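You operate a simulated robot arm through the tools that you are given. There is no shell and no other tool. Be economical: measure what you need, move in short steps, check, and stop when the job is done.

The job below is to be done with a simulated two-armed robot. You get a single attempt, and the scene is never put back.

TASK
Take the lid off the red jar and lay it down on the top of the tool trolley. Then take the orange pad on the top of the tool trolley and put it away on the top of the side shelf. Then open the middle drawer, take the yellow bottle cap from the right end of the blue trolley and put it in the inside of the middle counter drawer, then shut the drawer. Then open the top trolley drawer, put the blue tin from the right end of the blue trolley in the inside of the top trolley drawer and shut the drawer again. Then lift the black bottle cap open. Keep to this order. Set down upright: orange pad.
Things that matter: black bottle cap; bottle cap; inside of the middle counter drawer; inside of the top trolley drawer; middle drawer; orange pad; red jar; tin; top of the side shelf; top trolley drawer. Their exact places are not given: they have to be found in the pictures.

It is judged by the outcome, as a careful person would: the job done as asked, and still so three seconds after it is handed in. It fails if anything else is knocked over, pushed out of place, dropped, spilled or broken. Lids that push on must go on centred and level and be pressed home; caps that screw on are set level and turned clockwise until they are tight.

THE ROBOT
Two 7-joint arms with two-finger parallel grippers on one trunk, on a base that drives. Base frame: it is fixed to the floor where the robot stands at the start and does not move with it; the origin is under the middle of the robot, x ahead of it, y to its left, z up. Readings come in mm, degrees, newtons and seconds.
The left shoulder is at the start at [50, 161, 1198], the right one opposite. With the tool pointing down near the work surface each hand reaches from about 100 to 660 mm from the robot's upright axis, wherever it stands, measured 20 degrees to its own side. Places, roughly: black bottle cap [3300, -1100, 1000]; bottle cap [2250, 500, 750]; inside of the middle counter drawer [400, 2600, 800]; inside of the top trolley drawer [600, 300, 800]; middle drawer [200, 2600, 800]; orange pad (5x4x4 cm) [600, 200, 900]; tin [2000, 500, 750]; top of the side shelf [800, -300, 600]; top trolley drawer [500, 300, 800]. Payload 3.43 kg a hand.
The tool frame of a hand sits at the grasp point between the pads (the TCP): z along the fingers, y along the line on which they close. The tips reach 30 mm beyond it. Largest opening 94 mm; finger width 28, thickness 10; the body of the gripper, 50 by 96 mm, starts 55 mm behind the TCP.
Orientation is told as [roll, pitch, yaw] about the base's x, y, z axes, in that order, counted from this pose: with the fingers straight down and closing along the base's y, the tool's x points along the base's -x, its y along +y and its z along -z.

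THE INTERFACE
- The arms move only by the tool apply_moves. It takes "left_targets", "right_targets" or both (then of equal length, played together; a hand with none holds still); each is a list of rows, each a list of 2 entries, a list of its own where there are three numbers: the shift along the tool's x, y, z in mm, then the turn, a rotation vector about the tool's x, y, z in degrees. In form: [[[dx, dy, dz], [wx, wy, wz]], ...]. A call has 1 to 8 rows; each row shifts and turns the commanded pose from where the row before left it, along the tool's axes as they then stand. "left_claw" and "right_claw" are, for a hand that has rows, the closure in counts, from 0 (fully open) to 255 (shut), set as the call begins (left out, the last holds). Rows are played at 5 a second. More than 50 mm and 8.6 degrees between two rows, or a gripper value outside its range, and nothing of the call is played. A pose out of reach is approached as far as the arm can. The call stops where the force on the tool passes 40 N (or 10 N more than at its start, if that is more) or the arm is blocked; 0.2 s more then pass. Each finger travels about 45 mm/s and halts on what it meets, pressing with about 33 N; the grip force reading is that of the motor and also rises with nothing between the fingers. The clock runs only during rows and for 0.2 s after the last one: add rows that do not move to give the fingers time. The reply holds the time, the measured pose of the TCP, the force on the tool along the base axes, the opening and the grip force, in the units named above and with some noise, with the torque about the TCP (base axes, N m) and any sound that the robot's microphone picked up.
- Cameras (640 x 400 px; columns grow to the right, rows downward): "scene" is now at [114.4, 38.7, 1307.5]; the picture's right is [0.44, -0.90, 0.00], its down [-0.61, -0.30, -0.73] and it looks along [0.66, 0.32, -0.68] (base axes); focal length 214 px, centre (320, 200). "left" rides on the left gripper at [76, -14, -102] in its tool frame; the picture's right is [0.18, 0.98, 0.00], its down [-0.75, 0.14, -0.64] and it looks along [-0.63, 0.12, 0.77] (tool axes); focal length 243 px, centre (320, 200). "right" rides on the right gripper at [76, 14, -103] in its tool frame; the picture's right is [-0.18, 0.98, 0.00], its down [-0.75, -0.14, -0.64] and it looks along [-0.63, -0.12, 0.77] (tool axes); focal length 243 px, centre (320, 200).
- grab_frame(camera): a new picture of that camera. It takes no simulated time.
- slide_trunk(by): slides the trunk up (or, below 0, down) by that many mm; the arms and the scene camera ride with it, the base frame stays. It gives what a move gives, with no picture.
- drive_base(legs): drives the robot by 1 to 6 legs, each [ahead, left, turn to the left] in mm, mm and degrees, along the robot's own axes; the way and the turn of a leg run together, so that a leg with both is an arc; at most 1500 mm and 180 degrees a leg. The arms and the cameras ride along, it lands a little off, and it stops where it bumps. It gives what a move gives.
- turn_head(pan, tilt): turns the head with the scene camera to pan (to the left, within 80 degrees either way) and tilt (down, from -29 to 69), counted from straight ahead of the robot. It gives what a move gives.
- probe_pixels(camera, pixels): for up to 12 pixels [column, row] of the newest picture of that camera ("zoom" is the newest enlarged one), the place [x, y, z] in the base frame of the surface seen there, good to about 2 mm. It takes no simulated time.
- close_up(camera, box): a new picture of the part [left, top, right, bottom] of that camera's present view, enlarged. It takes no simulated time.
- sign_off(): hands the job in; it is judged then, once.

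Keep the steps short. Do not move on a guess: measure, check each grasp and each placing, and mend mistakes. In all there are 124 turns and 124 pictures (those below and enlarged ones count). Leave the grippers open and the arms clear of the work at the hand-in unless told otherwise, and finish with a single line.

The tools are called after "Request:" as a command line: name --argument value ..., lists and objects as JSON in quotes. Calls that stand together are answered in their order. apply_moves: Moves the arms, as the interface text tells. Its arguments: {"type":"object","properties":{"left_targets":{"type":"array","items":{"type":"array"}},"left_claw":{"type":"number"},"right_targets":{"type":"array","items":{"type":"array"}},"right_claw":{"type":"number"}},"required":[]} The other tools are called the same way: slide_trunk (by) slides the trunk up or down; drive_base (legs) drives the base; turn_head (pan, tilt) turns the head that bears the scene camera; grab_frame (camera) takes a picture; probe_pixels (camera, pixels) gives the place of the surface under pixels of a picture; close_up (camera, box) takes an enlarged picture of a part of a camera's view; sign_off () hands the job in.

At the start:

```text
time_s: 0.0
left_tool_pos: [421.0, 280.3, 1216.4]
left_tcp_rot: [0.1, -0.1, -0.1]
left_ft_force: [0.2, 0.4, 0.3]
left_moment: [-0.02, 0.02, 0.0]
left_finger_gap: 94.1
left_grasp_force: 0.2
right_tool_pos: [342.8, -51.5, 1130.9]
right_tcp_rot: [0.1, 0.0, 0.0]
right_ft_force: [0.0, -0.9, -0.4]
right_moment: [0.01, -0.02, -0.04]
right_finger_gap: 94.0
right_grasp_force: 0.1
trunk travel left (down, up): [-225.0, 42.0]
robot x, y, heading: [-2.1, 1.6, -0.1]
head pan, tilt: [26.3, 42.9]
```

scene: 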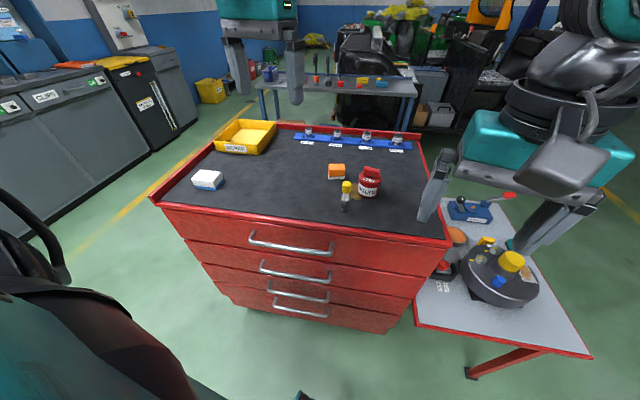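
right: 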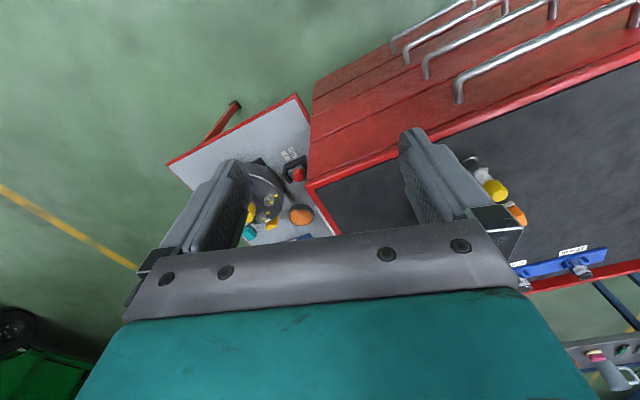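
left: 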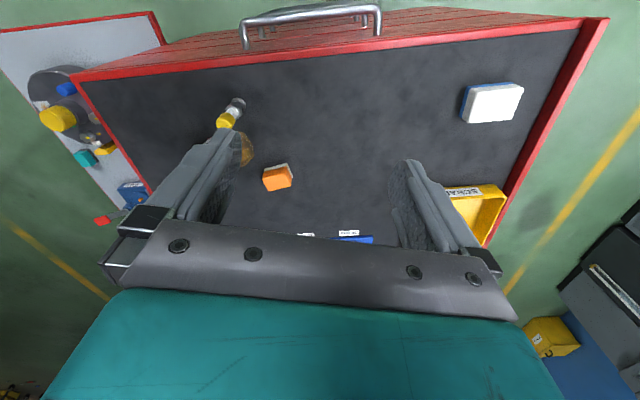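

I see the red trolley with the red jar near (369,182), the orange pad at (336,171), and the side shelf on the right. I'll enlarge and measure these first.

Request:
close_up --camera "scene" --box '[280, 110, 440, 210]'

Request:
probe_pixels --camera "scene" --pixels '[[369, 172], [369, 182], [336, 166], [337, 175], [346, 184], [345, 205], [280, 190], [250, 234], [333, 247], [440, 310], [500, 340], [208, 175]]'

```text
4.00 times, centred on (360, 160) of scene
```

zoom: 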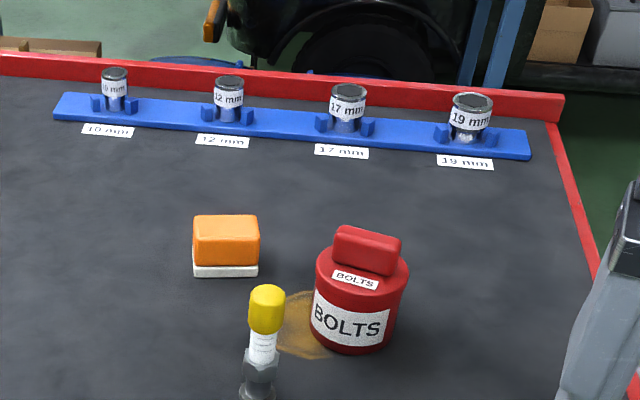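

```text
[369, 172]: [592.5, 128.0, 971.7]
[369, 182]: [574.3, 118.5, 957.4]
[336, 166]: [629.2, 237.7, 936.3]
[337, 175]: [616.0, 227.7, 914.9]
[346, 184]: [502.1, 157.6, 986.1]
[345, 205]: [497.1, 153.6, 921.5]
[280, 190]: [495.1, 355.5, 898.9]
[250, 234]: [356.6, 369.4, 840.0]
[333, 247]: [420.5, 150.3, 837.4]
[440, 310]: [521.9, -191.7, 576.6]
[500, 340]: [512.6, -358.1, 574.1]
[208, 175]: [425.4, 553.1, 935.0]
```

I'll measure the jar's knob and rim, the pad, and the bottle in the zoomed view.

Request:
probe_pixels --camera "zoom" --pixels '[[342, 232], [394, 243], [336, 262], [392, 270], [366, 245], [330, 262], [402, 275], [355, 345], [200, 220], [253, 220], [200, 262], [253, 262]]'

Request:
probe_pixels --camera "scene" --pixels '[[420, 215], [300, 200], [385, 205], [460, 240], [440, 270], [480, 280], [510, 260], [460, 210], [495, 210], [430, 310], [560, 330], [545, 285]]'

Request:
close_up --camera "scene" --box '[410, 180, 610, 380]'

```text
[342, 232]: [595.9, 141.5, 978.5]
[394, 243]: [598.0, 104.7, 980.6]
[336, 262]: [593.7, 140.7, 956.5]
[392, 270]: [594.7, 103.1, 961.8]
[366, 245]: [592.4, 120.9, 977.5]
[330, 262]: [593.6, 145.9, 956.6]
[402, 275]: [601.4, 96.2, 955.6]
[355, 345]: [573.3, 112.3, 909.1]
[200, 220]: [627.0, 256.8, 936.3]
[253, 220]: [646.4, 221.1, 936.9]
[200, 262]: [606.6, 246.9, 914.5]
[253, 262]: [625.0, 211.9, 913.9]
```

```text
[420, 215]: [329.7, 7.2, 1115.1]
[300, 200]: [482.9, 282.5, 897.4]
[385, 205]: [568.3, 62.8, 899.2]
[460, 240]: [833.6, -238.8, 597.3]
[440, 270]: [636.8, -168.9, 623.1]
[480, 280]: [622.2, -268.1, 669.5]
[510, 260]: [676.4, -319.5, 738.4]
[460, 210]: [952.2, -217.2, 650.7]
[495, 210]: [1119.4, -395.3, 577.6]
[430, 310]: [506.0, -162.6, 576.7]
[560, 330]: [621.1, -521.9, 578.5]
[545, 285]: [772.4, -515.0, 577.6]
```

```text
2.00 times, centred on (510, 280) of scene
```

zoom: 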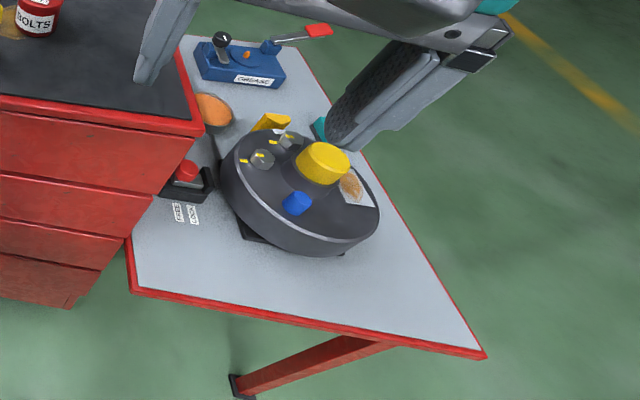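

The lid has a bar knob at about (602,122), top at z≈980, running nearly along y. I'll bring the left hand above it and look down.

Request:
apply_moves --left_targets '[[[-30, -26, 8], [0, 0, 0]], [[-30, -26, 8], [0, 0, 0]], [[-30, -26, 8], [0, 0, 0]], [[-30, -26, 8], [0, 0, 0]], [[-30, -26, 8], [0, 0, 0]], [[-31, -27, 8], [0, 0, 0]]]' --left_claw 0

Request:
apply_moves --left_targets '[[[0, 0, 0], [0, 0, 8.5]], [[0, 0, 0], [0, 0, 8.5]], [[0, 0, 0], [0, 0, 8.5]], [[0, 0, 0], [0, 0, 8.5]], [[0, 0, 0], [0, 0, 8.5]], [[0, 0, 0], [0, 0, 8.5]], [[0, 0, 0], [0, 0, 8.5]], [[0, 0, 0], [0, 0, 8.5]]]'

Request:
apply_moves --left_targets '[[[0, 0, 0], [0, 0, 8.5]], [[0, 0, 0], [0, 0, 8.5]], [[0, 0, 0], [0, 0, 2]]]'

Request:
grab_frame --camera "left"

Request:
grab_frame --camera "scene"

```text
time_s: 1.4
left_tool_pos: [518.9, 191.2, 1156.3]
left_tcp_rot: [0.1, -0.1, -0.1]
left_ft_force: [-0.2, 0.5, -0.3]
left_moment: [0.0, -0.02, 0.04]
left_finger_gap: 93.7
left_grasp_force: 0.1
left hand out of reach, approached as far as the arm can: row 4, 5, 6
right_tool_pos: [341.8, -51.8, 1130.6]
right_tcp_rot: [0.2, 0.1, 0.0]
right_ft_force: [0.1, -0.6, 0.1]
right_moment: [0.02, 0.01, 0.01]
right_finger_gap: 94.2
right_grasp_force: 0.2
trunk travel left (down, up): [-225.0, 42.0]
robot x, y, heading: [3.2, 0.5, -0.0]
head pan, tilt: [26.3, 42.9]
```

```text
time_s: 3.2
left_tool_pos: [518.6, 191.5, 1155.4]
left_tcp_rot: [0.0, 0.0, -68.2]
left_ft_force: [-0.4, -0.3, 0.0]
left_moment: [0.0, -0.01, 0.0]
left_finger_gap: 94.0
left_grasp_force: 0.1
right_tool_pos: [343.6, -51.4, 1130.4]
right_tcp_rot: [0.0, -0.1, -0.1]
right_ft_force: [-0.2, 0.3, -0.8]
right_moment: [0.03, -0.02, 0.0]
right_finger_gap: 93.7
right_grasp_force: 0.0
trunk travel left (down, up): [-225.0, 42.0]
robot x, y, heading: [1.4, -1.6, 0.1]
head pan, tilt: [26.3, 42.9]
```

```text
time_s: 4.0
left_tool_pos: [518.8, 192.5, 1155.0]
left_tcp_rot: [0.0, 0.1, -87.2]
left_ft_force: [0.1, 0.7, -0.7]
left_moment: [-0.01, -0.03, 0.01]
left_finger_gap: 94.0
left_grasp_force: 0.1
right_tool_pos: [342.6, -50.6, 1130.0]
right_tcp_rot: [0.0, 0.0, 0.0]
right_ft_force: [0.2, -0.5, 0.4]
right_moment: [0.0, -0.02, 0.0]
right_finger_gap: 93.9
right_grasp_force: 0.1
trunk travel left (down, up): [-225.0, 42.0]
robot x, y, heading: [1.3, -0.6, 0.0]
head pan, tilt: [26.3, 42.9]
```

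```text
118 pictures are left
```

left: 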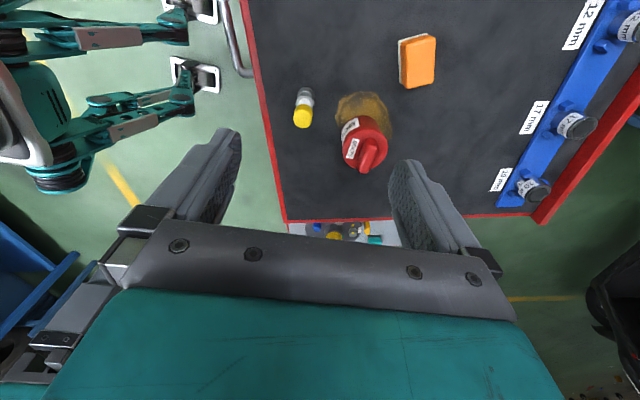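

```text
117 pictures are left
```

scene: 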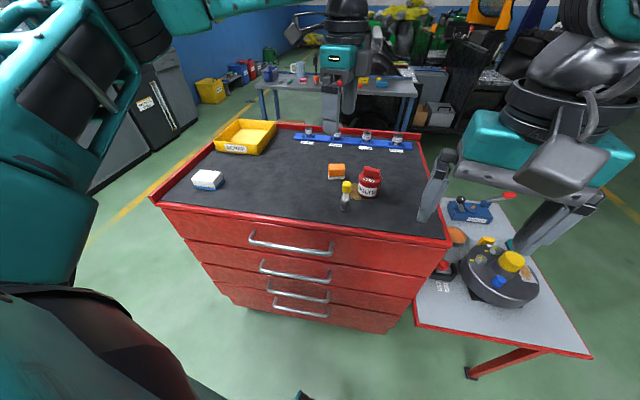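

The jar is beyond reach from here, so I need to drive closer. First I'll look down at the gap between the base and the trolley.

Request:
turn_head --pan 10 --tilt 69

Request:
grab_frame --camera "scene"

```text
time_s: 4.9
left_tool_pos: [518.8, 192.0, 1155.2]
left_tcp_rot: [0.0, 0.1, -87.0]
left_ft_force: [0.3, -0.1, 1.0]
left_moment: [0.02, 0.0, -0.02]
left_finger_gap: 94.1
left_grasp_force: 0.1
right_tool_pos: [342.5, -51.6, 1131.0]
right_tcp_rot: [0.1, 0.1, 0.0]
right_ft_force: [0.3, 0.4, -0.4]
right_moment: [0.0, 0.0, -0.03]
right_finger_gap: 94.3
right_grasp_force: 0.0
trunk travel left (down, up): [-225.0, 42.0]
robot x, y, heading: [1.9, -0.5, -0.1]
head pan, tilt: [10.0, 68.8]
```

```text
116 pictures are left
```

scene: 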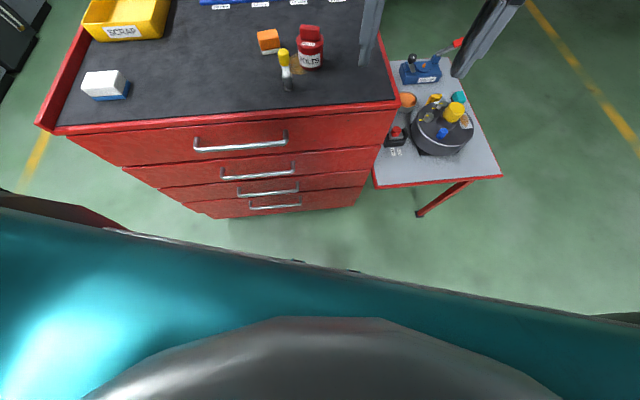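

Request:
probe_pixels --camera "scene" --pixels '[[300, 262], [355, 272], [250, 215], [195, 148], [287, 142], [250, 205], [50, 130], [385, 105], [240, 230], [450, 290], [110, 228], [200, 300]]'

```text
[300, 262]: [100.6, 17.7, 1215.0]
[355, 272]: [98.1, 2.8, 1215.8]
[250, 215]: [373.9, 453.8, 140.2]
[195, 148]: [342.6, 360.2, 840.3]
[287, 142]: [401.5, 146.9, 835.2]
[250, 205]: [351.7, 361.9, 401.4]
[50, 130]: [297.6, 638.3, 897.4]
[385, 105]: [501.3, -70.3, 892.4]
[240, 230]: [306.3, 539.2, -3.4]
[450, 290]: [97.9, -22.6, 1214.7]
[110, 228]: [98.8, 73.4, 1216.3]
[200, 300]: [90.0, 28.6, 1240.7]
```

The trolley is turned about 16° and its front face is 460 mm from the robot's axis. I'll turn square to it, shift right 100 mm and ahead 100 mm.

Request:
drive_base --legs '[[0, 0, 16], [0, -100, 0], [100, 0, 0]]'

Request:
turn_head --pan 0 --tilt 55

Request:
grab_frame --camera "scene"

Request:
grab_frame --camera "left"

```text
time_s: 7.7
left_tool_pos: [567.2, 260.7, 1154.1]
left_tcp_rot: [0.1, 0.2, -70.7]
left_ft_force: [-0.4, 0.1, 0.6]
left_moment: [0.02, 0.04, -0.02]
left_finger_gap: 93.9
left_grasp_force: 0.0
right_tool_pos: [466.4, -20.6, 1130.8]
right_tcp_rot: [0.0, 0.1, 16.3]
right_ft_force: [0.9, 0.2, -0.2]
right_moment: [-0.03, 0.02, 0.01]
right_finger_gap: 93.6
right_grasp_force: 0.0
trunk travel left (down, up): [-225.0, 42.0]
robot x, y, heading: [120.0, -66.4, 16.2]
head pan, tilt: [10.0, 68.8]
```

```text
time_s: 8.5
left_tool_pos: [566.6, 261.5, 1154.8]
left_tcp_rot: [0.0, 0.0, -70.9]
left_ft_force: [-0.1, -0.8, 0.0]
left_moment: [0.0, 0.01, -0.03]
left_finger_gap: 93.9
left_grasp_force: 0.1
right_tool_pos: [465.7, -20.0, 1130.4]
right_tcp_rot: [0.1, 0.0, 16.3]
right_ft_force: [-0.2, 0.6, 0.0]
right_moment: [-0.05, -0.01, -0.01]
right_finger_gap: 93.8
right_grasp_force: 0.1
trunk travel left (down, up): [-225.0, 42.0]
robot x, y, heading: [127.9, -72.8, 16.3]
head pan, tilt: [0.0, 55.0]
```

```text
115 pictures are left
```

scene: 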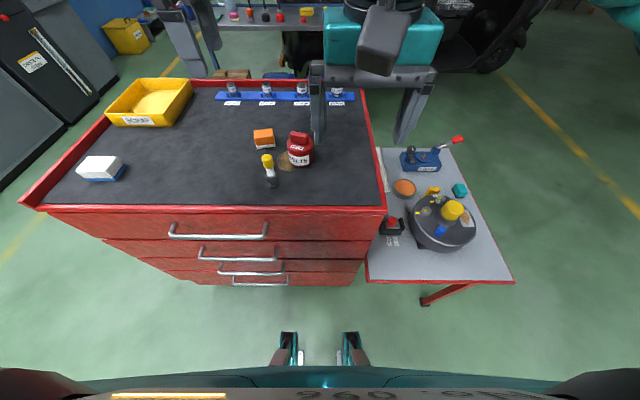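

```text
114 pictures are left
```

left: 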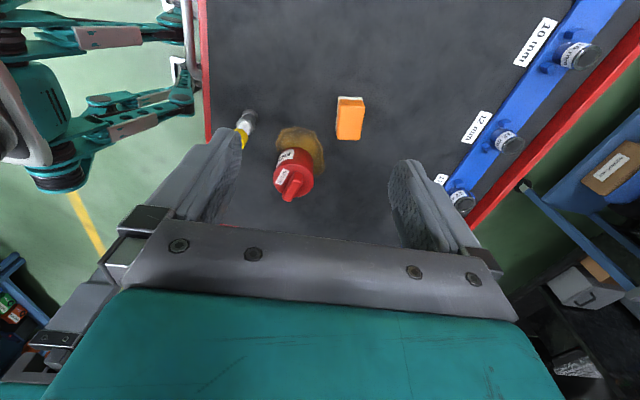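

I'll measure the knob and jar from the left hand's view and check the robot's front parts at (288,350).

Request:
close_up --camera "left" --box '[220, 80, 380, 230]'

Request:
probe_pixels --camera "scene" --pixels '[[288, 335], [347, 335], [282, 358], [320, 395], [170, 235], [266, 235], [60, 210], [385, 212], [370, 282], [515, 280], [320, 190], [180, 160]]'

```text
2.67 times, centred on (300, 155) of left
```

zoom: 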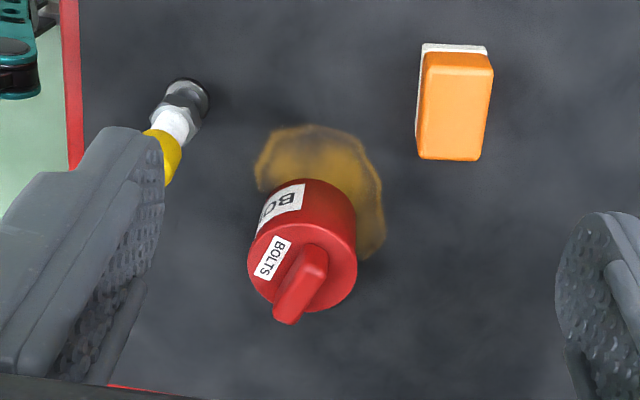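

```text
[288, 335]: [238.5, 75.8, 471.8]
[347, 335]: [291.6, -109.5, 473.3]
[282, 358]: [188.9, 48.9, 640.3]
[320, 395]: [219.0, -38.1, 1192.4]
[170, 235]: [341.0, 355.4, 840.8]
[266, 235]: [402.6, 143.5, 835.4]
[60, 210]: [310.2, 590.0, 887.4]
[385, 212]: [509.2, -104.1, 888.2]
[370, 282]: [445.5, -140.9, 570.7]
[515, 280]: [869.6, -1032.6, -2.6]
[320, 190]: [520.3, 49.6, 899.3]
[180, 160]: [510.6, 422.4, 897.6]
```

Request:
probe_pixels --camera "zoom" --pixels '[[303, 250], [325, 256], [276, 312], [296, 319], [300, 285], [262, 285], [340, 270], [272, 232], [425, 155], [478, 155], [428, 58], [488, 62]]'

```text
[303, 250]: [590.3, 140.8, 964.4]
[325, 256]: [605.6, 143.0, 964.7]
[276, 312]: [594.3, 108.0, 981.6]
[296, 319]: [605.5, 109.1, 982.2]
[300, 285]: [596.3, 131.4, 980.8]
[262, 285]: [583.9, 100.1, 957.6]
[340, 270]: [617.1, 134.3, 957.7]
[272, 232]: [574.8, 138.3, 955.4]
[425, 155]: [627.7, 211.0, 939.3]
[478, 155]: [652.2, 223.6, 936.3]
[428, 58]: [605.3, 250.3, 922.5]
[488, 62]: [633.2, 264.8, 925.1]
```

Knob centre ≈ (600,123), top z 982, lid plate z 957. I'll turn to yaw −86, go over it and part-way down.

Request:
apply_moves --left_targets '[[[0, 0, 0], [0, 0, 7.6]], [[0, 0, 0], [0, 0, 7.6]], [[-35, 6, 0], [0, 0, 0]], [[-35, 6, 0], [0, 0, 0]], [[-35, 6, 0], [0, 0, 0]], [[-35, 6, 0], [0, 0, 0]], [[0, 0, 45], [0, 0, 0]], [[0, 0, 45], [0, 0, 0]]]'

Request:
grab_frame --camera "left"

Request:
grab_frame --camera "scene"

```text
time_s: 10.3
left_tool_pos: [517.2, 185.5, 1052.9]
left_tcp_rot: [0.1, 0.0, -85.9]
left_ft_force: [0.4, -0.5, 0.1]
left_moment: [0.04, 0.03, 0.0]
left_finger_gap: 93.9
left_grasp_force: 0.0
left hand out of reach, approached as far as the arm can: row 3, 4, 5, 6, 8
right_tool_pos: [466.3, -19.7, 1130.5]
right_tcp_rot: [0.0, 0.0, 16.3]
right_ft_force: [-0.2, -0.4, 0.8]
right_moment: [0.0, -0.03, 0.02]
right_finger_gap: 93.9
right_grasp_force: 0.1
trunk travel left (down, up): [-225.0, 42.0]
robot x, y, heading: [121.3, -68.1, 16.2]
head pan, tilt: [0.0, 55.0]
```

```text
112 pictures are left
```

left: 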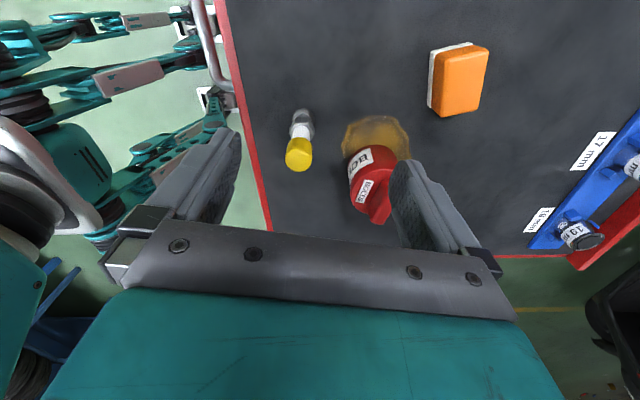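

```text
111 pictures are left
```

scene: 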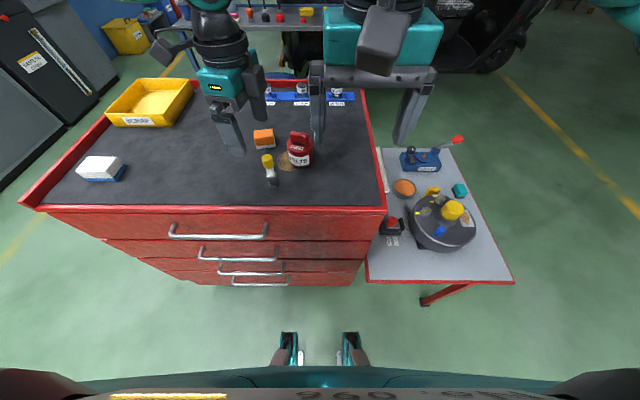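

The reach report is unclear. I'll send a still row to learn whether the commanded pose sits where the hand is.

Request:
apply_moves --left_targets '[[[0, 0, 0], [0, 0, 0]]]'

Request:
apply_moves --left_targets '[[[0, 20, 0], [0, 0, 0]]]'

```text
time_s: 10.7
left_tool_pos: [517.8, 185.4, 1053.7]
left_tcp_rot: [0.1, 0.0, -86.0]
left_ft_force: [-0.4, 0.3, 0.0]
left_moment: [-0.01, -0.02, -0.02]
left_finger_gap: 93.9
left_grasp_force: 0.0
right_tool_pos: [466.5, -20.7, 1130.7]
right_tcp_rot: [0.0, 0.0, 16.2]
right_ft_force: [-0.9, 1.0, 0.0]
right_moment: [-0.03, 0.0, -0.03]
right_finger_gap: 94.1
right_grasp_force: 0.1
trunk travel left (down, up): [-225.0, 42.0]
robot x, y, heading: [122.9, -67.4, 16.4]
head pan, tilt: [0.0, 55.0]
```

```text
time_s: 11.1
left_tool_pos: [525.7, 195.5, 1055.3]
left_tcp_rot: [0.2, 0.0, -86.0]
left_ft_force: [-0.1, 0.5, 0.4]
left_moment: [0.01, 0.03, -0.01]
left_finger_gap: 94.0
left_grasp_force: 0.0
left hand out of reach, approached as far as the arm can: row 1
right_tool_pos: [465.3, -20.2, 1129.6]
right_tcp_rot: [0.0, 0.0, 16.4]
right_ft_force: [-0.5, -0.4, -0.1]
right_moment: [0.02, -0.01, 0.01]
right_finger_gap: 93.9
right_grasp_force: 0.0
trunk travel left (down, up): [-225.0, 42.0]
robot x, y, heading: [119.9, -69.1, 16.2]
head pan, tilt: [0.0, 55.0]
```

The hand is at its reach limit here, so I must stand closer. I'll measure the robot's front parts seen on the left side of the left picture.

Request:
grab_frame --camera "left"

Request:
probe_pixels --camera "left" --pixels '[[205, 60], [215, 95], [180, 25], [150, 60], [110, 80], [185, 145], [200, 20], [225, 100], [20, 80], [40, 190], [110, 20]]'

```text
110 pictures are left
```

left: 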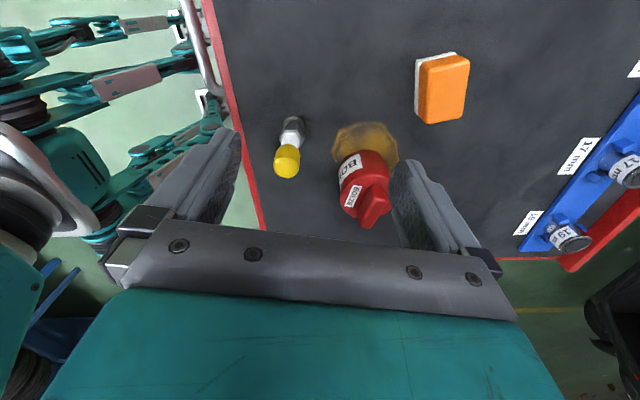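

```text
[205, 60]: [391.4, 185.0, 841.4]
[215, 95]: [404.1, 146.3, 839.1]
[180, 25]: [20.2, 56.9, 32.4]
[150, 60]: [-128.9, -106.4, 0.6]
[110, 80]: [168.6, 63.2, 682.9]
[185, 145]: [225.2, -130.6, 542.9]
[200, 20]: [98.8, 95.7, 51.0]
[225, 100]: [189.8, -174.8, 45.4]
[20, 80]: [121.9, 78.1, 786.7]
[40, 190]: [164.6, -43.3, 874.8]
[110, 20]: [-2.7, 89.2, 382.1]
```

Robot front parts reach only ~170 mm ahead of its axis; handles are ~310 mm away. I'll drive 100 mm ahead.

Request:
drive_base --legs '[[100, 0, 0]]'

Request:
slide_trunk --by 40

```text
time_s: 12.0
left_tool_pos: [551.3, 204.1, 1055.5]
left_tcp_rot: [0.1, 0.1, -85.7]
left_ft_force: [-0.6, -0.5, 0.2]
left_moment: [0.01, -0.02, -0.03]
left_finger_gap: 93.9
left_grasp_force: 0.2
right_tool_pos: [493.6, -13.4, 1130.2]
right_tcp_rot: [0.0, -0.2, 16.5]
right_ft_force: [-0.9, -0.8, -0.1]
right_moment: [-0.01, -0.03, 0.01]
right_finger_gap: 94.3
right_grasp_force: 0.0
trunk travel left (down, up): [-225.0, 42.0]
robot x, y, heading: [151.2, -57.9, 16.3]
head pan, tilt: [0.0, 55.0]
stopped in leg 1: the robot was blocked; the commanded pose is now the measured one
```

```text
time_s: 12.9
left_tool_pos: [554.4, 204.7, 1095.4]
left_tcp_rot: [-0.1, 0.0, -85.7]
left_ft_force: [-0.1, 0.2, -0.6]
left_moment: [0.0, 0.0, -0.02]
left_finger_gap: 94.2
left_grasp_force: 0.1
right_tool_pos: [495.2, -13.0, 1170.0]
right_tcp_rot: [0.0, 0.2, 16.4]
right_ft_force: [-0.2, -0.2, 0.1]
right_moment: [-0.01, 0.02, 0.01]
right_finger_gap: 94.0
right_grasp_force: 0.1
trunk travel left (down, up): [-265.0, 2.0]
robot x, y, heading: [154.0, -63.3, 16.6]
head pan, tilt: [0.0, 55.0]
```

The base was stopped after 30 mm. I'll check that the trolley hasn't shifted and see how far the jar is.

Request:
grab_frame --camera "scene"

Request:
grab_frame --camera "left"

Request:
probe_pixels --camera "left" --pixels '[[205, 60], [215, 95]]'

```text
109 pictures are left
```

scene: 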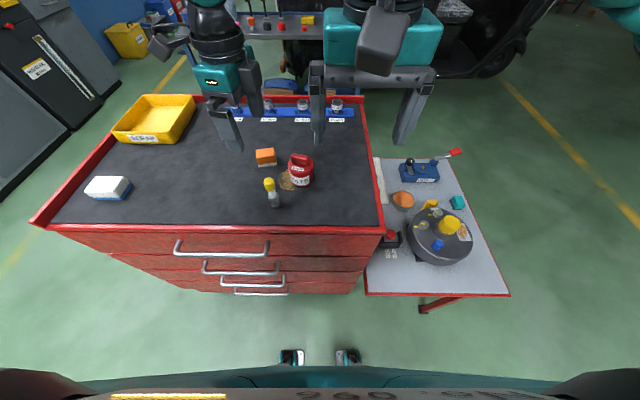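

```text
108 pictures are left
```

left: 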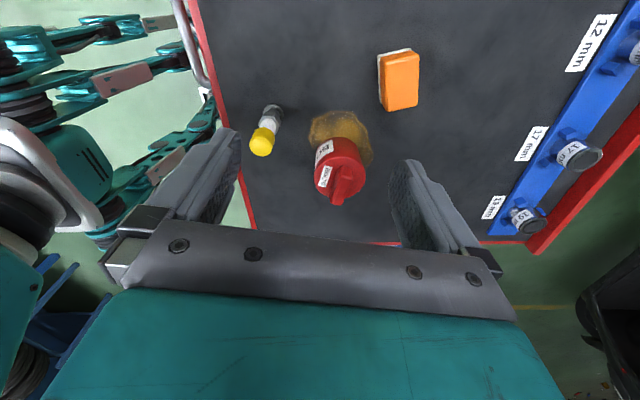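

```text
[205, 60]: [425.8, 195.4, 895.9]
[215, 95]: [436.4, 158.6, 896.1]
```

The trolley is unmoved. The left hand works best about 20° to its side, so I'll shift the base right 120 mm, then try the reach again.

Request:
drive_base --legs '[[-8, -120, 0]]'

Request:
apply_moves --left_targets '[[[0, 30, 0], [0, 0, 0]], [[0, 30, 0], [0, 0, 0]]]'

```text
time_s: 14.1
left_tool_pos: [580.3, 85.8, 1094.2]
left_tcp_rot: [0.1, 0.1, -85.7]
left_ft_force: [1.3, -0.3, -0.3]
left_moment: [0.01, 0.01, 0.0]
left_finger_gap: 93.8
left_grasp_force: 0.1
right_tool_pos: [522.0, -130.7, 1169.2]
right_tcp_rot: [0.2, -0.1, 16.4]
right_ft_force: [0.0, -0.1, -0.1]
right_moment: [0.04, 0.02, 0.0]
right_finger_gap: 94.0
right_grasp_force: 0.1
trunk travel left (down, up): [-265.0, 2.0]
robot x, y, heading: [173.1, -177.8, 16.5]
head pan, tilt: [0.0, 55.0]
```

```text
time_s: 14.7
left_tool_pos: [603.5, 115.5, 1101.7]
left_tcp_rot: [0.2, -0.1, -85.7]
left_ft_force: [-0.2, -0.7, 0.5]
left_moment: [0.0, 0.01, 0.0]
left_finger_gap: 94.1
left_grasp_force: 0.1
left hand out of reach, approached as far as the arm can: row 1, 2
right_tool_pos: [521.3, -129.2, 1170.5]
right_tcp_rot: [0.0, 0.1, 16.4]
right_ft_force: [0.1, 0.6, 0.1]
right_moment: [0.01, 0.01, -0.03]
right_finger_gap: 94.1
right_grasp_force: 0.1
trunk travel left (down, up): [-265.0, 2.0]
robot x, y, heading: [177.0, -177.7, 16.6]
head pan, tilt: [0.0, 55.0]
```

The hand is now nearly over the knob at (603,116). I'll correct to (600,123) and come down part-way.

Request:
apply_moves --left_targets '[[[7, -3, 10], [0, 0, 0]], [[0, 0, 30], [0, 0, 0]], [[0, 0, 30], [0, 0, 0]]]'

Request:
grab_frame --camera "left"

```text
time_s: 15.5
left_tool_pos: [589.8, 128.0, 1036.7]
left_tcp_rot: [0.1, -0.1, -85.7]
left_ft_force: [-0.8, -0.6, -0.7]
left_moment: [0.01, 0.0, 0.01]
left_finger_gap: 94.1
left_grasp_force: 0.0
left hand out of reach, approached as far as the arm can: row 3
right_tool_pos: [520.3, -131.2, 1169.8]
right_tcp_rot: [0.0, 0.0, 16.5]
right_ft_force: [0.7, 1.0, -0.8]
right_moment: [0.03, 0.01, 0.01]
right_finger_gap: 93.8
right_grasp_force: 0.1
trunk travel left (down, up): [-265.0, 2.0]
robot x, y, heading: [174.7, -178.4, 16.6]
head pan, tilt: [0.0, 55.0]
```

```text
107 pictures are left
```

left: 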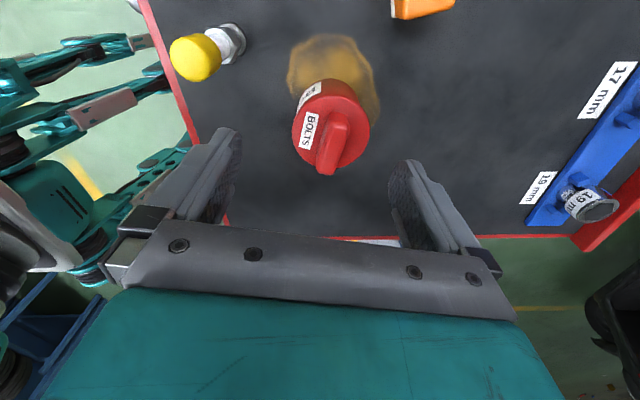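

I need about 15 mm more reach. I'll edge the base ahead 20 mm.

Request:
drive_base --legs '[[20, 0, 0]]'

Request:
apply_moves --left_targets '[[[0, 0, 0], [0, 0, 0]]]'

```text
time_s: 16.5
left_tool_pos: [606.4, 132.3, 1036.8]
left_tcp_rot: [0.3, -0.1, -85.7]
left_ft_force: [-1.5, 0.1, -0.5]
left_moment: [0.03, -0.03, 0.0]
left_finger_gap: 94.1
left_grasp_force: 0.1
right_tool_pos: [537.0, -124.6, 1169.9]
right_tcp_rot: [0.1, 0.0, 16.4]
right_ft_force: [-0.7, 0.3, -0.3]
right_moment: [0.02, -0.02, -0.02]
right_finger_gap: 93.8
right_grasp_force: 0.1
trunk travel left (down, up): [-265.0, 2.0]
robot x, y, heading: [194.5, -177.3, 16.7]
head pan, tilt: [0.0, 55.0]
stopped in leg 1: the robot was blocked; the commanded pose is now the measured one
```

```text
time_s: 16.9
left_tool_pos: [605.5, 133.1, 1036.3]
left_tcp_rot: [0.1, 0.0, -85.6]
left_ft_force: [0.3, -0.4, -0.3]
left_moment: [0.01, -0.03, 0.0]
left_finger_gap: 93.9
left_grasp_force: 0.1
right_tool_pos: [536.9, -126.1, 1169.7]
right_tcp_rot: [0.0, 0.0, 16.4]
right_ft_force: [0.7, -0.8, -0.4]
right_moment: [0.01, -0.02, -0.02]
right_finger_gap: 93.9
right_grasp_force: 0.0
trunk travel left (down, up): [-265.0, 2.0]
robot x, y, heading: [193.8, -172.8, 16.6]
head pan, tilt: [0.0, 55.0]
```

Now (606,133,1036). I'll re-measure the knob from the left hand's view.

Request:
close_up --camera "left" --box '[240, 60, 400, 210]'

```text
2.67 times, centred on (320, 135) of left
```

zoom: 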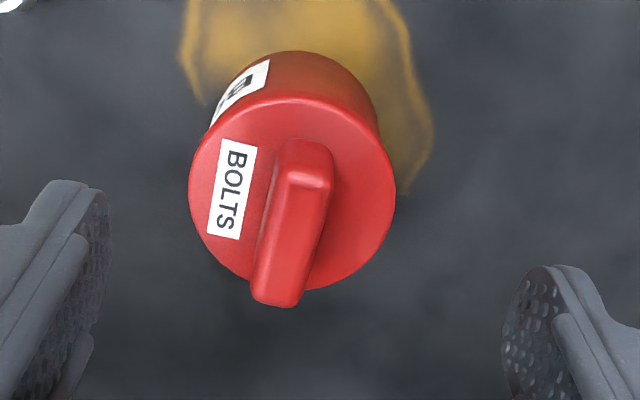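

Request:
probe_pixels --camera "zoom" --pixels '[[283, 180], [322, 185], [255, 295], [292, 300], [275, 240], [205, 160], [380, 160], [300, 112], [240, 268], [330, 270]]'

```text
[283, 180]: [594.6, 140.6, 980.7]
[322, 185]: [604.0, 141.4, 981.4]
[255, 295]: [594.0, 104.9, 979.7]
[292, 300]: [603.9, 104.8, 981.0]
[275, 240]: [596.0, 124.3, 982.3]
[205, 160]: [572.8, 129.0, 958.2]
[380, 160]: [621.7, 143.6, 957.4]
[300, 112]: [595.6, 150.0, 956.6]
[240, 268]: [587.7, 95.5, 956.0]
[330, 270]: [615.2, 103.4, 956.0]
```

The knob lies squarely along y, centred (599,123). I'll turn 4°, centre, and descend to z≈990.

Request:
apply_moves --left_targets '[[[0, 0, 0], [0, 0, 4.2]], [[-10, -6.5, 0], [0, 0, 0]], [[0, 0, 20], [0, 0, 0]], [[0, 0, 26], [0, 0, 0]]]'

Request:
grab_frame --camera "left"

```text
time_s: 17.9
left_tool_pos: [585.0, 133.3, 997.8]
left_tcp_rot: [0.2, 0.0, -89.8]
left_ft_force: [0.7, 0.9, 0.3]
left_moment: [-0.04, 0.0, 0.02]
left_finger_gap: 93.9
left_grasp_force: 0.1
left hand out of reach, approached as far as the arm can: row 3, 4
right_tool_pos: [538.7, -125.9, 1169.1]
right_tcp_rot: [0.0, 0.0, 16.4]
right_ft_force: [-0.5, -0.2, -0.8]
right_moment: [0.03, 0.01, -0.01]
right_finger_gap: 93.9
right_grasp_force: 0.1
trunk travel left (down, up): [-265.0, 2.0]
robot x, y, heading: [196.8, -173.4, 16.3]
head pan, tilt: [0.0, 55.0]
```

```text
105 pictures are left
```

left: 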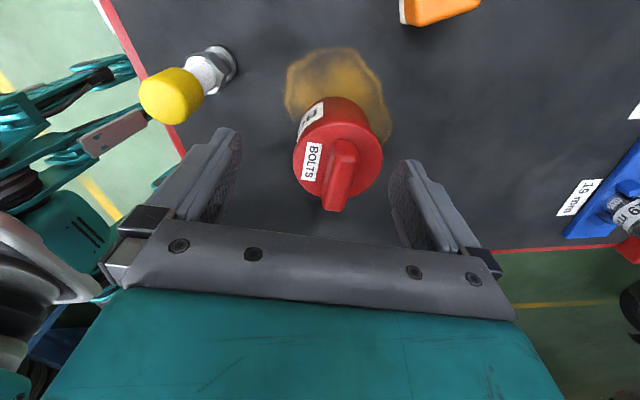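

Reach shrinks as the hand descends with this wrist turn, so the wrist must be the limit. I'll raise the hand and turn it by 180° to the mirrored grasp.

Request:
apply_moves --left_targets '[[[0, 0, -35], [0, 0, 0]], [[0, 0, -35], [0, 0, -8.5]], [[0, 0, 0], [0, 0, -8.5]], [[0, 0, 0], [0, 0, -8.5]], [[0, 0, 0], [0, 0, -8.5]], [[0, 0, 0], [0, 0, -8.5]], [[0, 0, 0], [0, 0, -8.5]], [[0, 0, 0], [0, 0, -8.5]]]'

Request:
apply_moves --left_targets '[[[0, 0, 0], [0, 0, -8.5]], [[0, 0, 0], [0, 0, -8.5]], [[0, 0, 0], [0, 0, -8.5]], [[0, 0, 0], [0, 0, -8.5]], [[0, 0, 0], [0, 0, -8.5]], [[0, 0, 0], [0, 0, -8.5]], [[0, 0, 0], [0, 0, -8.5]], [[0, 0, 0], [0, 0, -8.5]]]'

Request:
apply_moves --left_targets '[[[0, 0, 0], [0, 0, -8.5]], [[0, 0, 0], [0, 0, -8.5]], [[0, 0, 0], [0, 0, -8.5]], [[0, 0, 0], [0, 0, -8.5]], [[0, 0, 0], [0, 0, -8.5]], [[0, 0, 0], [0, 0, -8.5]], [[0, 0, 0], [0, 0, -1]]]'

```text
time_s: 19.7
left_tool_pos: [585.6, 132.8, 1068.6]
left_tcp_rot: [0.1, 0.0, -30.2]
left_ft_force: [-0.4, 0.3, -0.1]
left_moment: [-0.02, 0.0, -0.03]
left_finger_gap: 94.0
left_grasp_force: 0.0
right_tool_pos: [538.1, -124.6, 1169.5]
right_tcp_rot: [0.0, 0.0, 16.3]
right_ft_force: [0.6, 0.1, 0.4]
right_moment: [-0.02, 0.0, 0.0]
right_finger_gap: 94.0
right_grasp_force: 0.0
trunk travel left (down, up): [-265.0, 2.0]
robot x, y, heading: [190.0, -176.5, 16.3]
head pan, tilt: [0.0, 55.0]
```

```text
time_s: 21.5
left_tool_pos: [585.4, 132.1, 1068.5]
left_tcp_rot: [0.0, -0.1, 37.8]
left_ft_force: [0.5, 0.2, 0.1]
left_moment: [0.01, -0.02, -0.04]
left_finger_gap: 94.0
left_grasp_force: 0.0
right_tool_pos: [537.5, -125.8, 1169.8]
right_tcp_rot: [0.0, 0.0, 16.5]
right_ft_force: [0.2, 0.1, 0.0]
right_moment: [0.01, -0.02, 0.01]
right_finger_gap: 94.0
right_grasp_force: 0.0
trunk travel left (down, up): [-265.0, 2.0]
robot x, y, heading: [193.8, -174.0, 16.8]
head pan, tilt: [0.0, 55.0]
```

```text
time_s: 23.1
left_tool_pos: [585.4, 132.5, 1069.1]
left_tcp_rot: [-0.1, 0.0, 89.7]
left_ft_force: [0.1, 0.2, 0.4]
left_moment: [0.02, -0.01, 0.0]
left_finger_gap: 93.9
left_grasp_force: 0.0
right_tool_pos: [537.7, -126.1, 1169.5]
right_tcp_rot: [0.0, -0.1, 16.4]
right_ft_force: [0.8, 0.2, -0.4]
right_moment: [-0.04, -0.02, 0.04]
right_finger_gap: 94.1
right_grasp_force: 0.1
trunk travel left (down, up): [-265.0, 2.0]
robot x, y, heading: [193.2, -168.6, 16.3]
head pan, tilt: [0.0, 55.0]
```

Now to the knob: shift to (599,123) and down to 1010 first.

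Request:
apply_moves --left_targets '[[[9.5, -13.5, 0], [0, 0, 0]], [[0, 0, 30], [0, 0, 0]], [[0, 0, 29], [0, 0, 0]]]'

```text
time_s: 23.9
left_tool_pos: [589.7, 127.0, 1014.2]
left_tcp_rot: [-0.1, 0.0, 89.6]
left_ft_force: [-0.4, -0.4, 0.1]
left_moment: [0.02, 0.03, 0.02]
left_finger_gap: 93.8
left_grasp_force: 0.0
left hand out of reach, approached as far as the arm can: row 3
right_tool_pos: [537.9, -126.0, 1169.8]
right_tcp_rot: [-0.1, 0.1, 16.4]
right_ft_force: [0.0, -0.8, 0.1]
right_moment: [0.0, 0.03, -0.01]
right_finger_gap: 94.2
right_grasp_force: 0.0
trunk travel left (down, up): [-265.0, 2.0]
robot x, y, heading: [194.2, -173.7, 16.7]
head pan, tilt: [0.0, 55.0]
```

The reach shrinks the further the hand is below the shoulder, so a lower trunk should help. I'll raise the hand 150 mm, then slide the trunk down 150 mm.

Request:
apply_moves --left_targets '[[[0, 0, -40], [0, 0, 0]], [[0, 0, -40], [0, 0, 0]], [[0, 0, -40], [0, 0, 0]], [[0, 0, -40], [0, 0, 0]]]'

Request:
slide_trunk --by -130

Request:
apply_moves --left_targets '[[[4, -9, 0], [0, 0, 0]]]'

```text
time_s: 24.9
left_tool_pos: [589.9, 125.6, 1173.8]
left_tcp_rot: [-0.2, 0.1, 89.5]
left_ft_force: [-0.6, 0.2, 0.6]
left_moment: [-0.01, 0.0, 0.02]
left_finger_gap: 93.7
left_grasp_force: 0.2
right_tool_pos: [537.3, -124.1, 1169.9]
right_tcp_rot: [0.0, 0.0, 16.4]
right_ft_force: [0.6, -0.4, -0.2]
right_moment: [-0.01, 0.02, 0.01]
right_finger_gap: 93.9
right_grasp_force: 0.0
trunk travel left (down, up): [-265.0, 2.0]
robot x, y, heading: [194.4, -176.8, 16.2]
head pan, tilt: [0.0, 55.0]
```

```text
time_s: 26.4
left_tool_pos: [590.3, 125.5, 1044.4]
left_tcp_rot: [0.0, 0.0, 89.6]
left_ft_force: [-0.9, 1.0, -0.5]
left_moment: [0.0, -0.01, 0.0]
left_finger_gap: 94.0
left_grasp_force: 0.1
right_tool_pos: [537.2, -125.4, 1039.9]
right_tcp_rot: [0.0, 0.1, 16.5]
right_ft_force: [-0.5, -0.3, 0.2]
right_moment: [0.01, 0.01, -0.01]
right_finger_gap: 94.2
right_grasp_force: 0.0
trunk travel left (down, up): [-135.0, 132.0]
robot x, y, heading: [192.6, -174.1, 16.3]
head pan, tilt: [0.0, 55.0]
```

```text
time_s: 26.9
left_tool_pos: [599.9, 121.6, 1043.2]
left_tcp_rot: [0.0, 0.0, 89.6]
left_ft_force: [-1.0, 0.4, -0.1]
left_moment: [0.0, 0.01, 0.01]
left_finger_gap: 94.0
left_grasp_force: 0.1
right_tool_pos: [537.5, -126.1, 1039.8]
right_tcp_rot: [0.0, 0.0, 16.4]
right_ft_force: [0.1, 0.0, 0.2]
right_moment: [-0.03, 0.0, -0.02]
right_finger_gap: 94.1
right_grasp_force: 0.0
trunk travel left (down, up): [-135.0, 132.0]
robot x, y, heading: [194.9, -176.4, 16.4]
head pan, tilt: [0.0, 55.0]
```

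That worked: in reach at (600,122,1043). Down to z≈991.

Request:
apply_moves --left_targets '[[[0, 0, 26], [0, 0, 0]], [[0, 0, 26], [0, 0, 0]]]'

Request:
grab_frame --camera "left"

```text
time_s: 27.4
left_tool_pos: [600.9, 121.9, 991.7]
left_tcp_rot: [-0.1, 0.1, 89.5]
left_ft_force: [0.3, 0.6, 0.4]
left_moment: [0.02, 0.0, 0.04]
left_finger_gap: 94.0
left_grasp_force: 0.0
right_tool_pos: [537.1, -124.9, 1039.7]
right_tcp_rot: [0.0, 0.0, 16.5]
right_ft_force: [-0.3, 0.5, 0.3]
right_moment: [0.03, -0.01, -0.03]
right_finger_gap: 94.1
right_grasp_force: 0.0
trunk travel left (down, up): [-135.0, 132.0]
robot x, y, heading: [190.7, -174.7, 16.4]
head pan, tilt: [0.0, 55.0]
```

```text
104 pictures are left
```

left: 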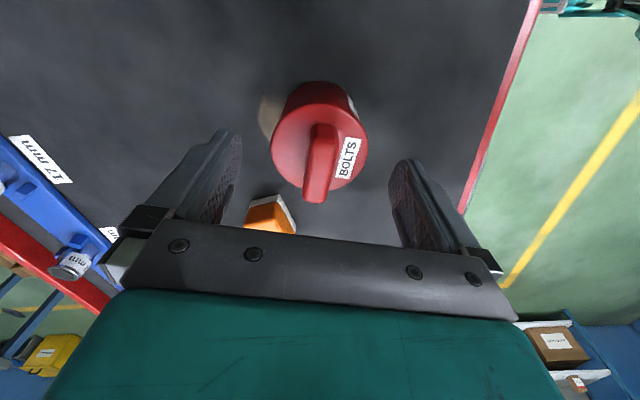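

The fingers straddle the knob with clear space. I'll close.

Request:
apply_moves --left_targets '[[[0, 0, 0], [0, 0, 0]], [[0, 0, 0], [0, 0, 0]], [[0, 0, 0], [0, 0, 0]], [[0, 0, 0], [0, 0, 0]], [[0, 0, 0], [0, 0, 0]], [[0, 0, 0], [0, 0, 0]]]' --left_claw 255

Request:
apply_moves --left_targets '[[[0, 0, -4], [0, 0, 0]], [[0, 0, -4], [0, 0, 0]]]'

Request:
grab_frame --camera "scene"

```text
time_s: 28.9
left_tool_pos: [600.2, 121.8, 991.8]
left_tcp_rot: [-0.1, 0.0, 89.6]
left_ft_force: [0.2, -0.1, 0.6]
left_moment: [0.0, -0.01, -0.01]
left_finger_gap: 14.7
left_grasp_force: 32.9
right_tool_pos: [537.5, -125.4, 1039.2]
right_tcp_rot: [0.0, -0.1, 16.4]
right_ft_force: [-0.1, 0.6, 0.1]
right_moment: [-0.01, -0.01, 0.0]
right_finger_gap: 94.0
right_grasp_force: 0.2
trunk travel left (down, up): [-135.0, 132.0]
robot x, y, heading: [192.2, -172.5, 16.4]
head pan, tilt: [0.0, 55.0]
heard: snap
```

```text
time_s: 29.4
left_tool_pos: [600.0, 122.3, 1000.9]
left_tcp_rot: [-0.1, 0.0, 89.5]
left_ft_force: [-0.3, -1.2, 0.1]
left_moment: [-0.02, 0.02, -0.01]
left_finger_gap: 14.9
left_grasp_force: 33.2
right_tool_pos: [538.0, -126.3, 1039.4]
right_tcp_rot: [0.0, 0.1, 16.4]
right_ft_force: [-0.6, 0.4, 0.8]
right_moment: [0.02, 0.02, 0.02]
right_finger_gap: 93.8
right_grasp_force: 0.1
trunk travel left (down, up): [-135.0, 132.0]
robot x, y, heading: [195.4, -177.3, 16.6]
head pan, tilt: [0.0, 55.0]
```

```text
103 pictures are left
```

scene: 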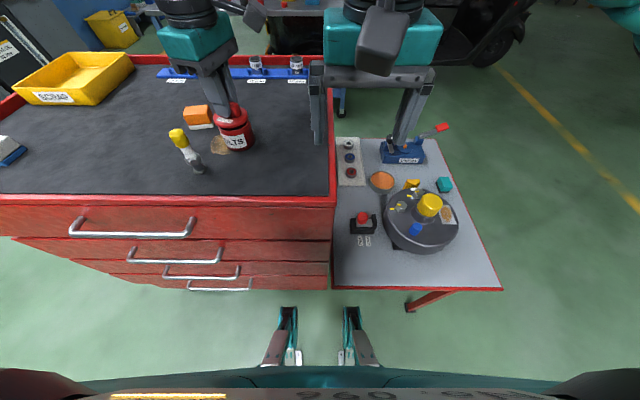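

A snap was heard and the lid lifts with no load. I'll raise another 40 mm and look.

Request:
apply_moves --left_targets '[[[0, 0, -20], [0, 0, 0]], [[0, 0, -25], [0, 0, 0]]]'

Request:
close_up --camera "scene" --box '[130, 40, 340, 190]'

Request:
grab_frame --camera "left"

```text
time_s: 30.1
left_tool_pos: [600.6, 123.3, 1046.4]
left_tcp_rot: [-0.1, 0.0, 89.6]
left_ft_force: [-0.3, -0.1, -0.1]
left_moment: [0.0, -0.04, 0.02]
left_finger_gap: 14.5
left_grasp_force: 33.1
right_tool_pos: [538.4, -125.6, 1039.3]
right_tcp_rot: [0.0, 0.0, 16.4]
right_ft_force: [0.1, -0.2, 0.2]
right_moment: [0.01, 0.0, -0.02]
right_finger_gap: 94.2
right_grasp_force: 0.0
trunk travel left (down, up): [-135.0, 132.0]
robot x, y, heading: [194.2, -175.6, 16.4]
head pan, tilt: [0.0, 55.0]
```

```text
2.67 times, centred on (235, 115) of scene
```

zoom: 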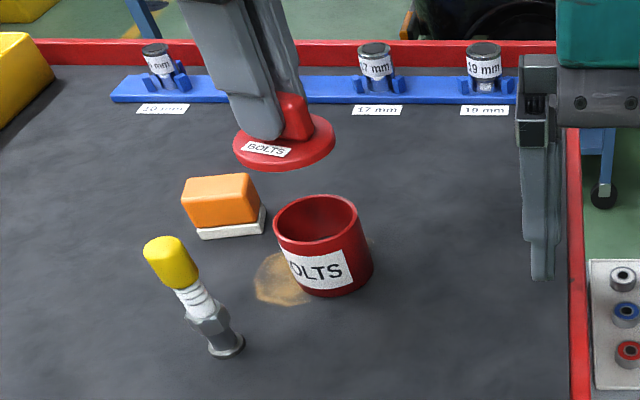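

```text
101 pictures are left
```

left: 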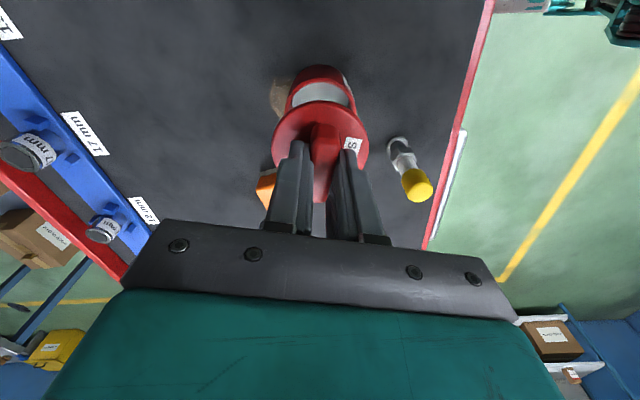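

The lid is off and the jar stands. I'll carry it to the free spot near (515,60) on the trolley top, between jar and right edge.

Request:
probe_pixels --camera "zoom" --pixels '[[290, 155], [290, 168], [310, 164], [265, 166], [320, 205], [330, 290]]'

Request:
apply_moves --left_targets '[[[30, 42, 0], [0, 0, 0]], [[32, 43, 0], [0, 0, 0]], [[0, 0, 30], [0, 0, 0]], [[0, 0, 30], [0, 0, 0]], [[0, 0, 22], [0, 0, 0]]]'

Request:
close_up --camera "scene" --box '[130, 60, 340, 220]'

```text
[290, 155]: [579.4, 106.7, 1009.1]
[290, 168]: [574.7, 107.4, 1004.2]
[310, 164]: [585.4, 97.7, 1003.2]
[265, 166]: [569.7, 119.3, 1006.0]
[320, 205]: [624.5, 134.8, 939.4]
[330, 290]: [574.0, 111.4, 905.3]
```

```text
refused: row 1 steps farther than a row can; nothing moved
```

```text
2.50 times, centred on (235, 140) of scene
```

zoom: 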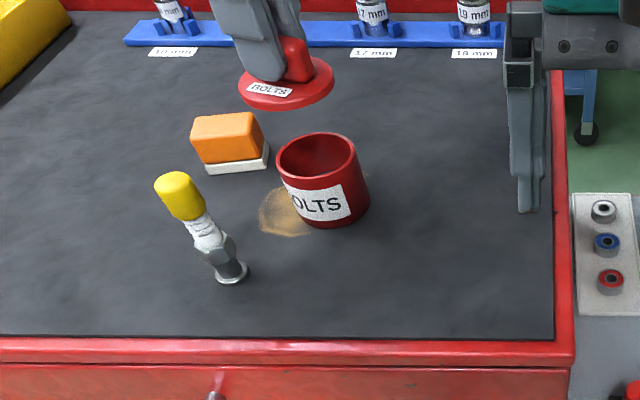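

Step too long; I'll split it into three.

Request:
apply_moves --left_targets '[[[20, 28, 0], [0, 0, 0]], [[21, 28, 0], [0, 0, 0]], [[21, 29, 0], [0, 0, 0]], [[0, 0, 30], [0, 0, 0]], [[0, 0, 30], [0, 0, 0]], [[0, 0, 25], [0, 0, 0]]]'

Request:
close_up --camera "scene" --box '[130, 60, 340, 220]'

```text
time_s: 31.4
left_tool_pos: [514.8, 59.9, 958.7]
left_tcp_rot: [-0.1, 0.0, 89.6]
left_ft_force: [0.2, -0.3, -0.9]
left_moment: [0.0, -0.01, -0.01]
left_finger_gap: 14.7
left_grasp_force: 32.8
right_tool_pos: [537.5, -124.7, 1039.6]
right_tcp_rot: [0.1, 0.0, 16.4]
right_ft_force: [-0.6, 0.7, 0.6]
right_moment: [-0.01, 0.0, 0.01]
right_finger_gap: 93.9
right_grasp_force: 0.1
trunk travel left (down, up): [-135.0, 132.0]
robot x, y, heading: [193.7, -171.0, 16.6]
head pan, tilt: [0.0, 55.0]
```

```text
2.50 times, centred on (235, 140) of scene
```

zoom: 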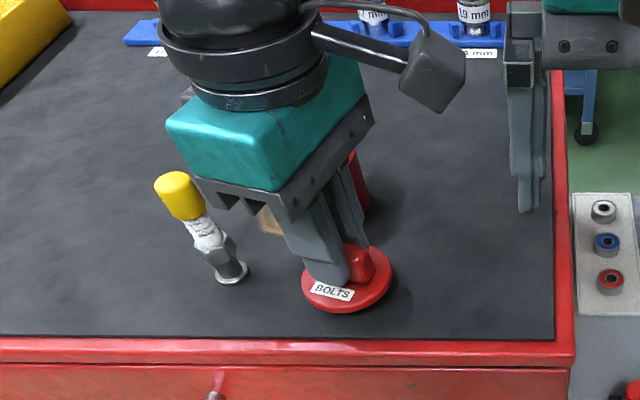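

Request:
apply_moves --left_targets '[[[0, 0, 6], [0, 0, 0]], [[0, 0, 3], [0, 0, 0]], [[0, 0, 3], [0, 0, 0]]]'

Request:
close_up --camera "scene" --box '[210, 140, 280, 190]'

```text
time_s: 32.2
left_tool_pos: [514.8, 59.9, 947.3]
left_tcp_rot: [-0.1, 0.0, 89.6]
left_ft_force: [0.4, 0.5, 0.1]
left_moment: [0.01, -0.01, -0.03]
left_finger_gap: 14.9
left_grasp_force: 32.5
right_tool_pos: [537.1, -124.8, 1040.6]
right_tcp_rot: [0.1, 0.1, 16.4]
right_ft_force: [0.1, 0.3, 0.1]
right_moment: [0.0, -0.02, 0.01]
right_finger_gap: 93.9
right_grasp_force: 0.0
trunk travel left (down, up): [-135.0, 132.0]
robot x, y, heading: [194.9, -175.4, 16.5]
head pan, tilt: [0.0, 55.0]
```

```text
8.00 times, centred on (245, 165) of scene
```

zoom: 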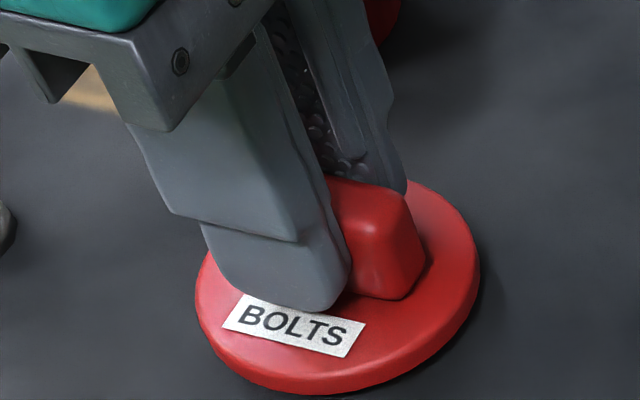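

Still no contact force. I'll lower in 2 mm steps until it presses.

Request:
apply_moves --left_targets '[[[0, 0, 2], [0, 0, 0]], [[0, 0, 1], [0, 0, 0]]]'

Request:
apply_moves --left_targets '[[[0, 0, 1.5], [0, 0, 0]], [[0, 0, 0.5], [0, 0, 0]]]'

```text
time_s: 32.9
left_tool_pos: [514.7, 60.6, 944.6]
left_tcp_rot: [-0.1, -0.1, 89.7]
left_ft_force: [-0.1, 0.5, -0.6]
left_moment: [0.0, -0.01, 0.04]
left_finger_gap: 14.8
left_grasp_force: 32.5
right_tool_pos: [537.8, -125.2, 1040.8]
right_tcp_rot: [0.0, 0.0, 16.4]
right_ft_force: [0.3, 1.2, 0.6]
right_moment: [0.0, 0.01, 0.0]
right_finger_gap: 93.9
right_grasp_force: 0.0
trunk travel left (down, up): [-135.0, 132.0]
robot x, y, heading: [192.3, -175.1, 16.5]
head pan, tilt: [0.0, 55.0]
```

```text
time_s: 33.5
left_tool_pos: [515.0, 60.3, 942.5]
left_tcp_rot: [0.0, -0.1, 89.6]
left_ft_force: [0.6, 0.8, 0.1]
left_moment: [0.01, -0.02, 0.01]
left_finger_gap: 14.7
left_grasp_force: 32.9
right_tool_pos: [537.7, -125.7, 1039.7]
right_tcp_rot: [0.0, 0.0, 16.4]
right_ft_force: [0.9, -1.2, 0.6]
right_moment: [0.02, 0.01, 0.03]
right_finger_gap: 93.7
right_grasp_force: 0.0
trunk travel left (down, up): [-135.0, 132.0]
robot x, y, heading: [194.5, -176.1, 16.5]
head pan, tilt: [0.0, 55.0]
```

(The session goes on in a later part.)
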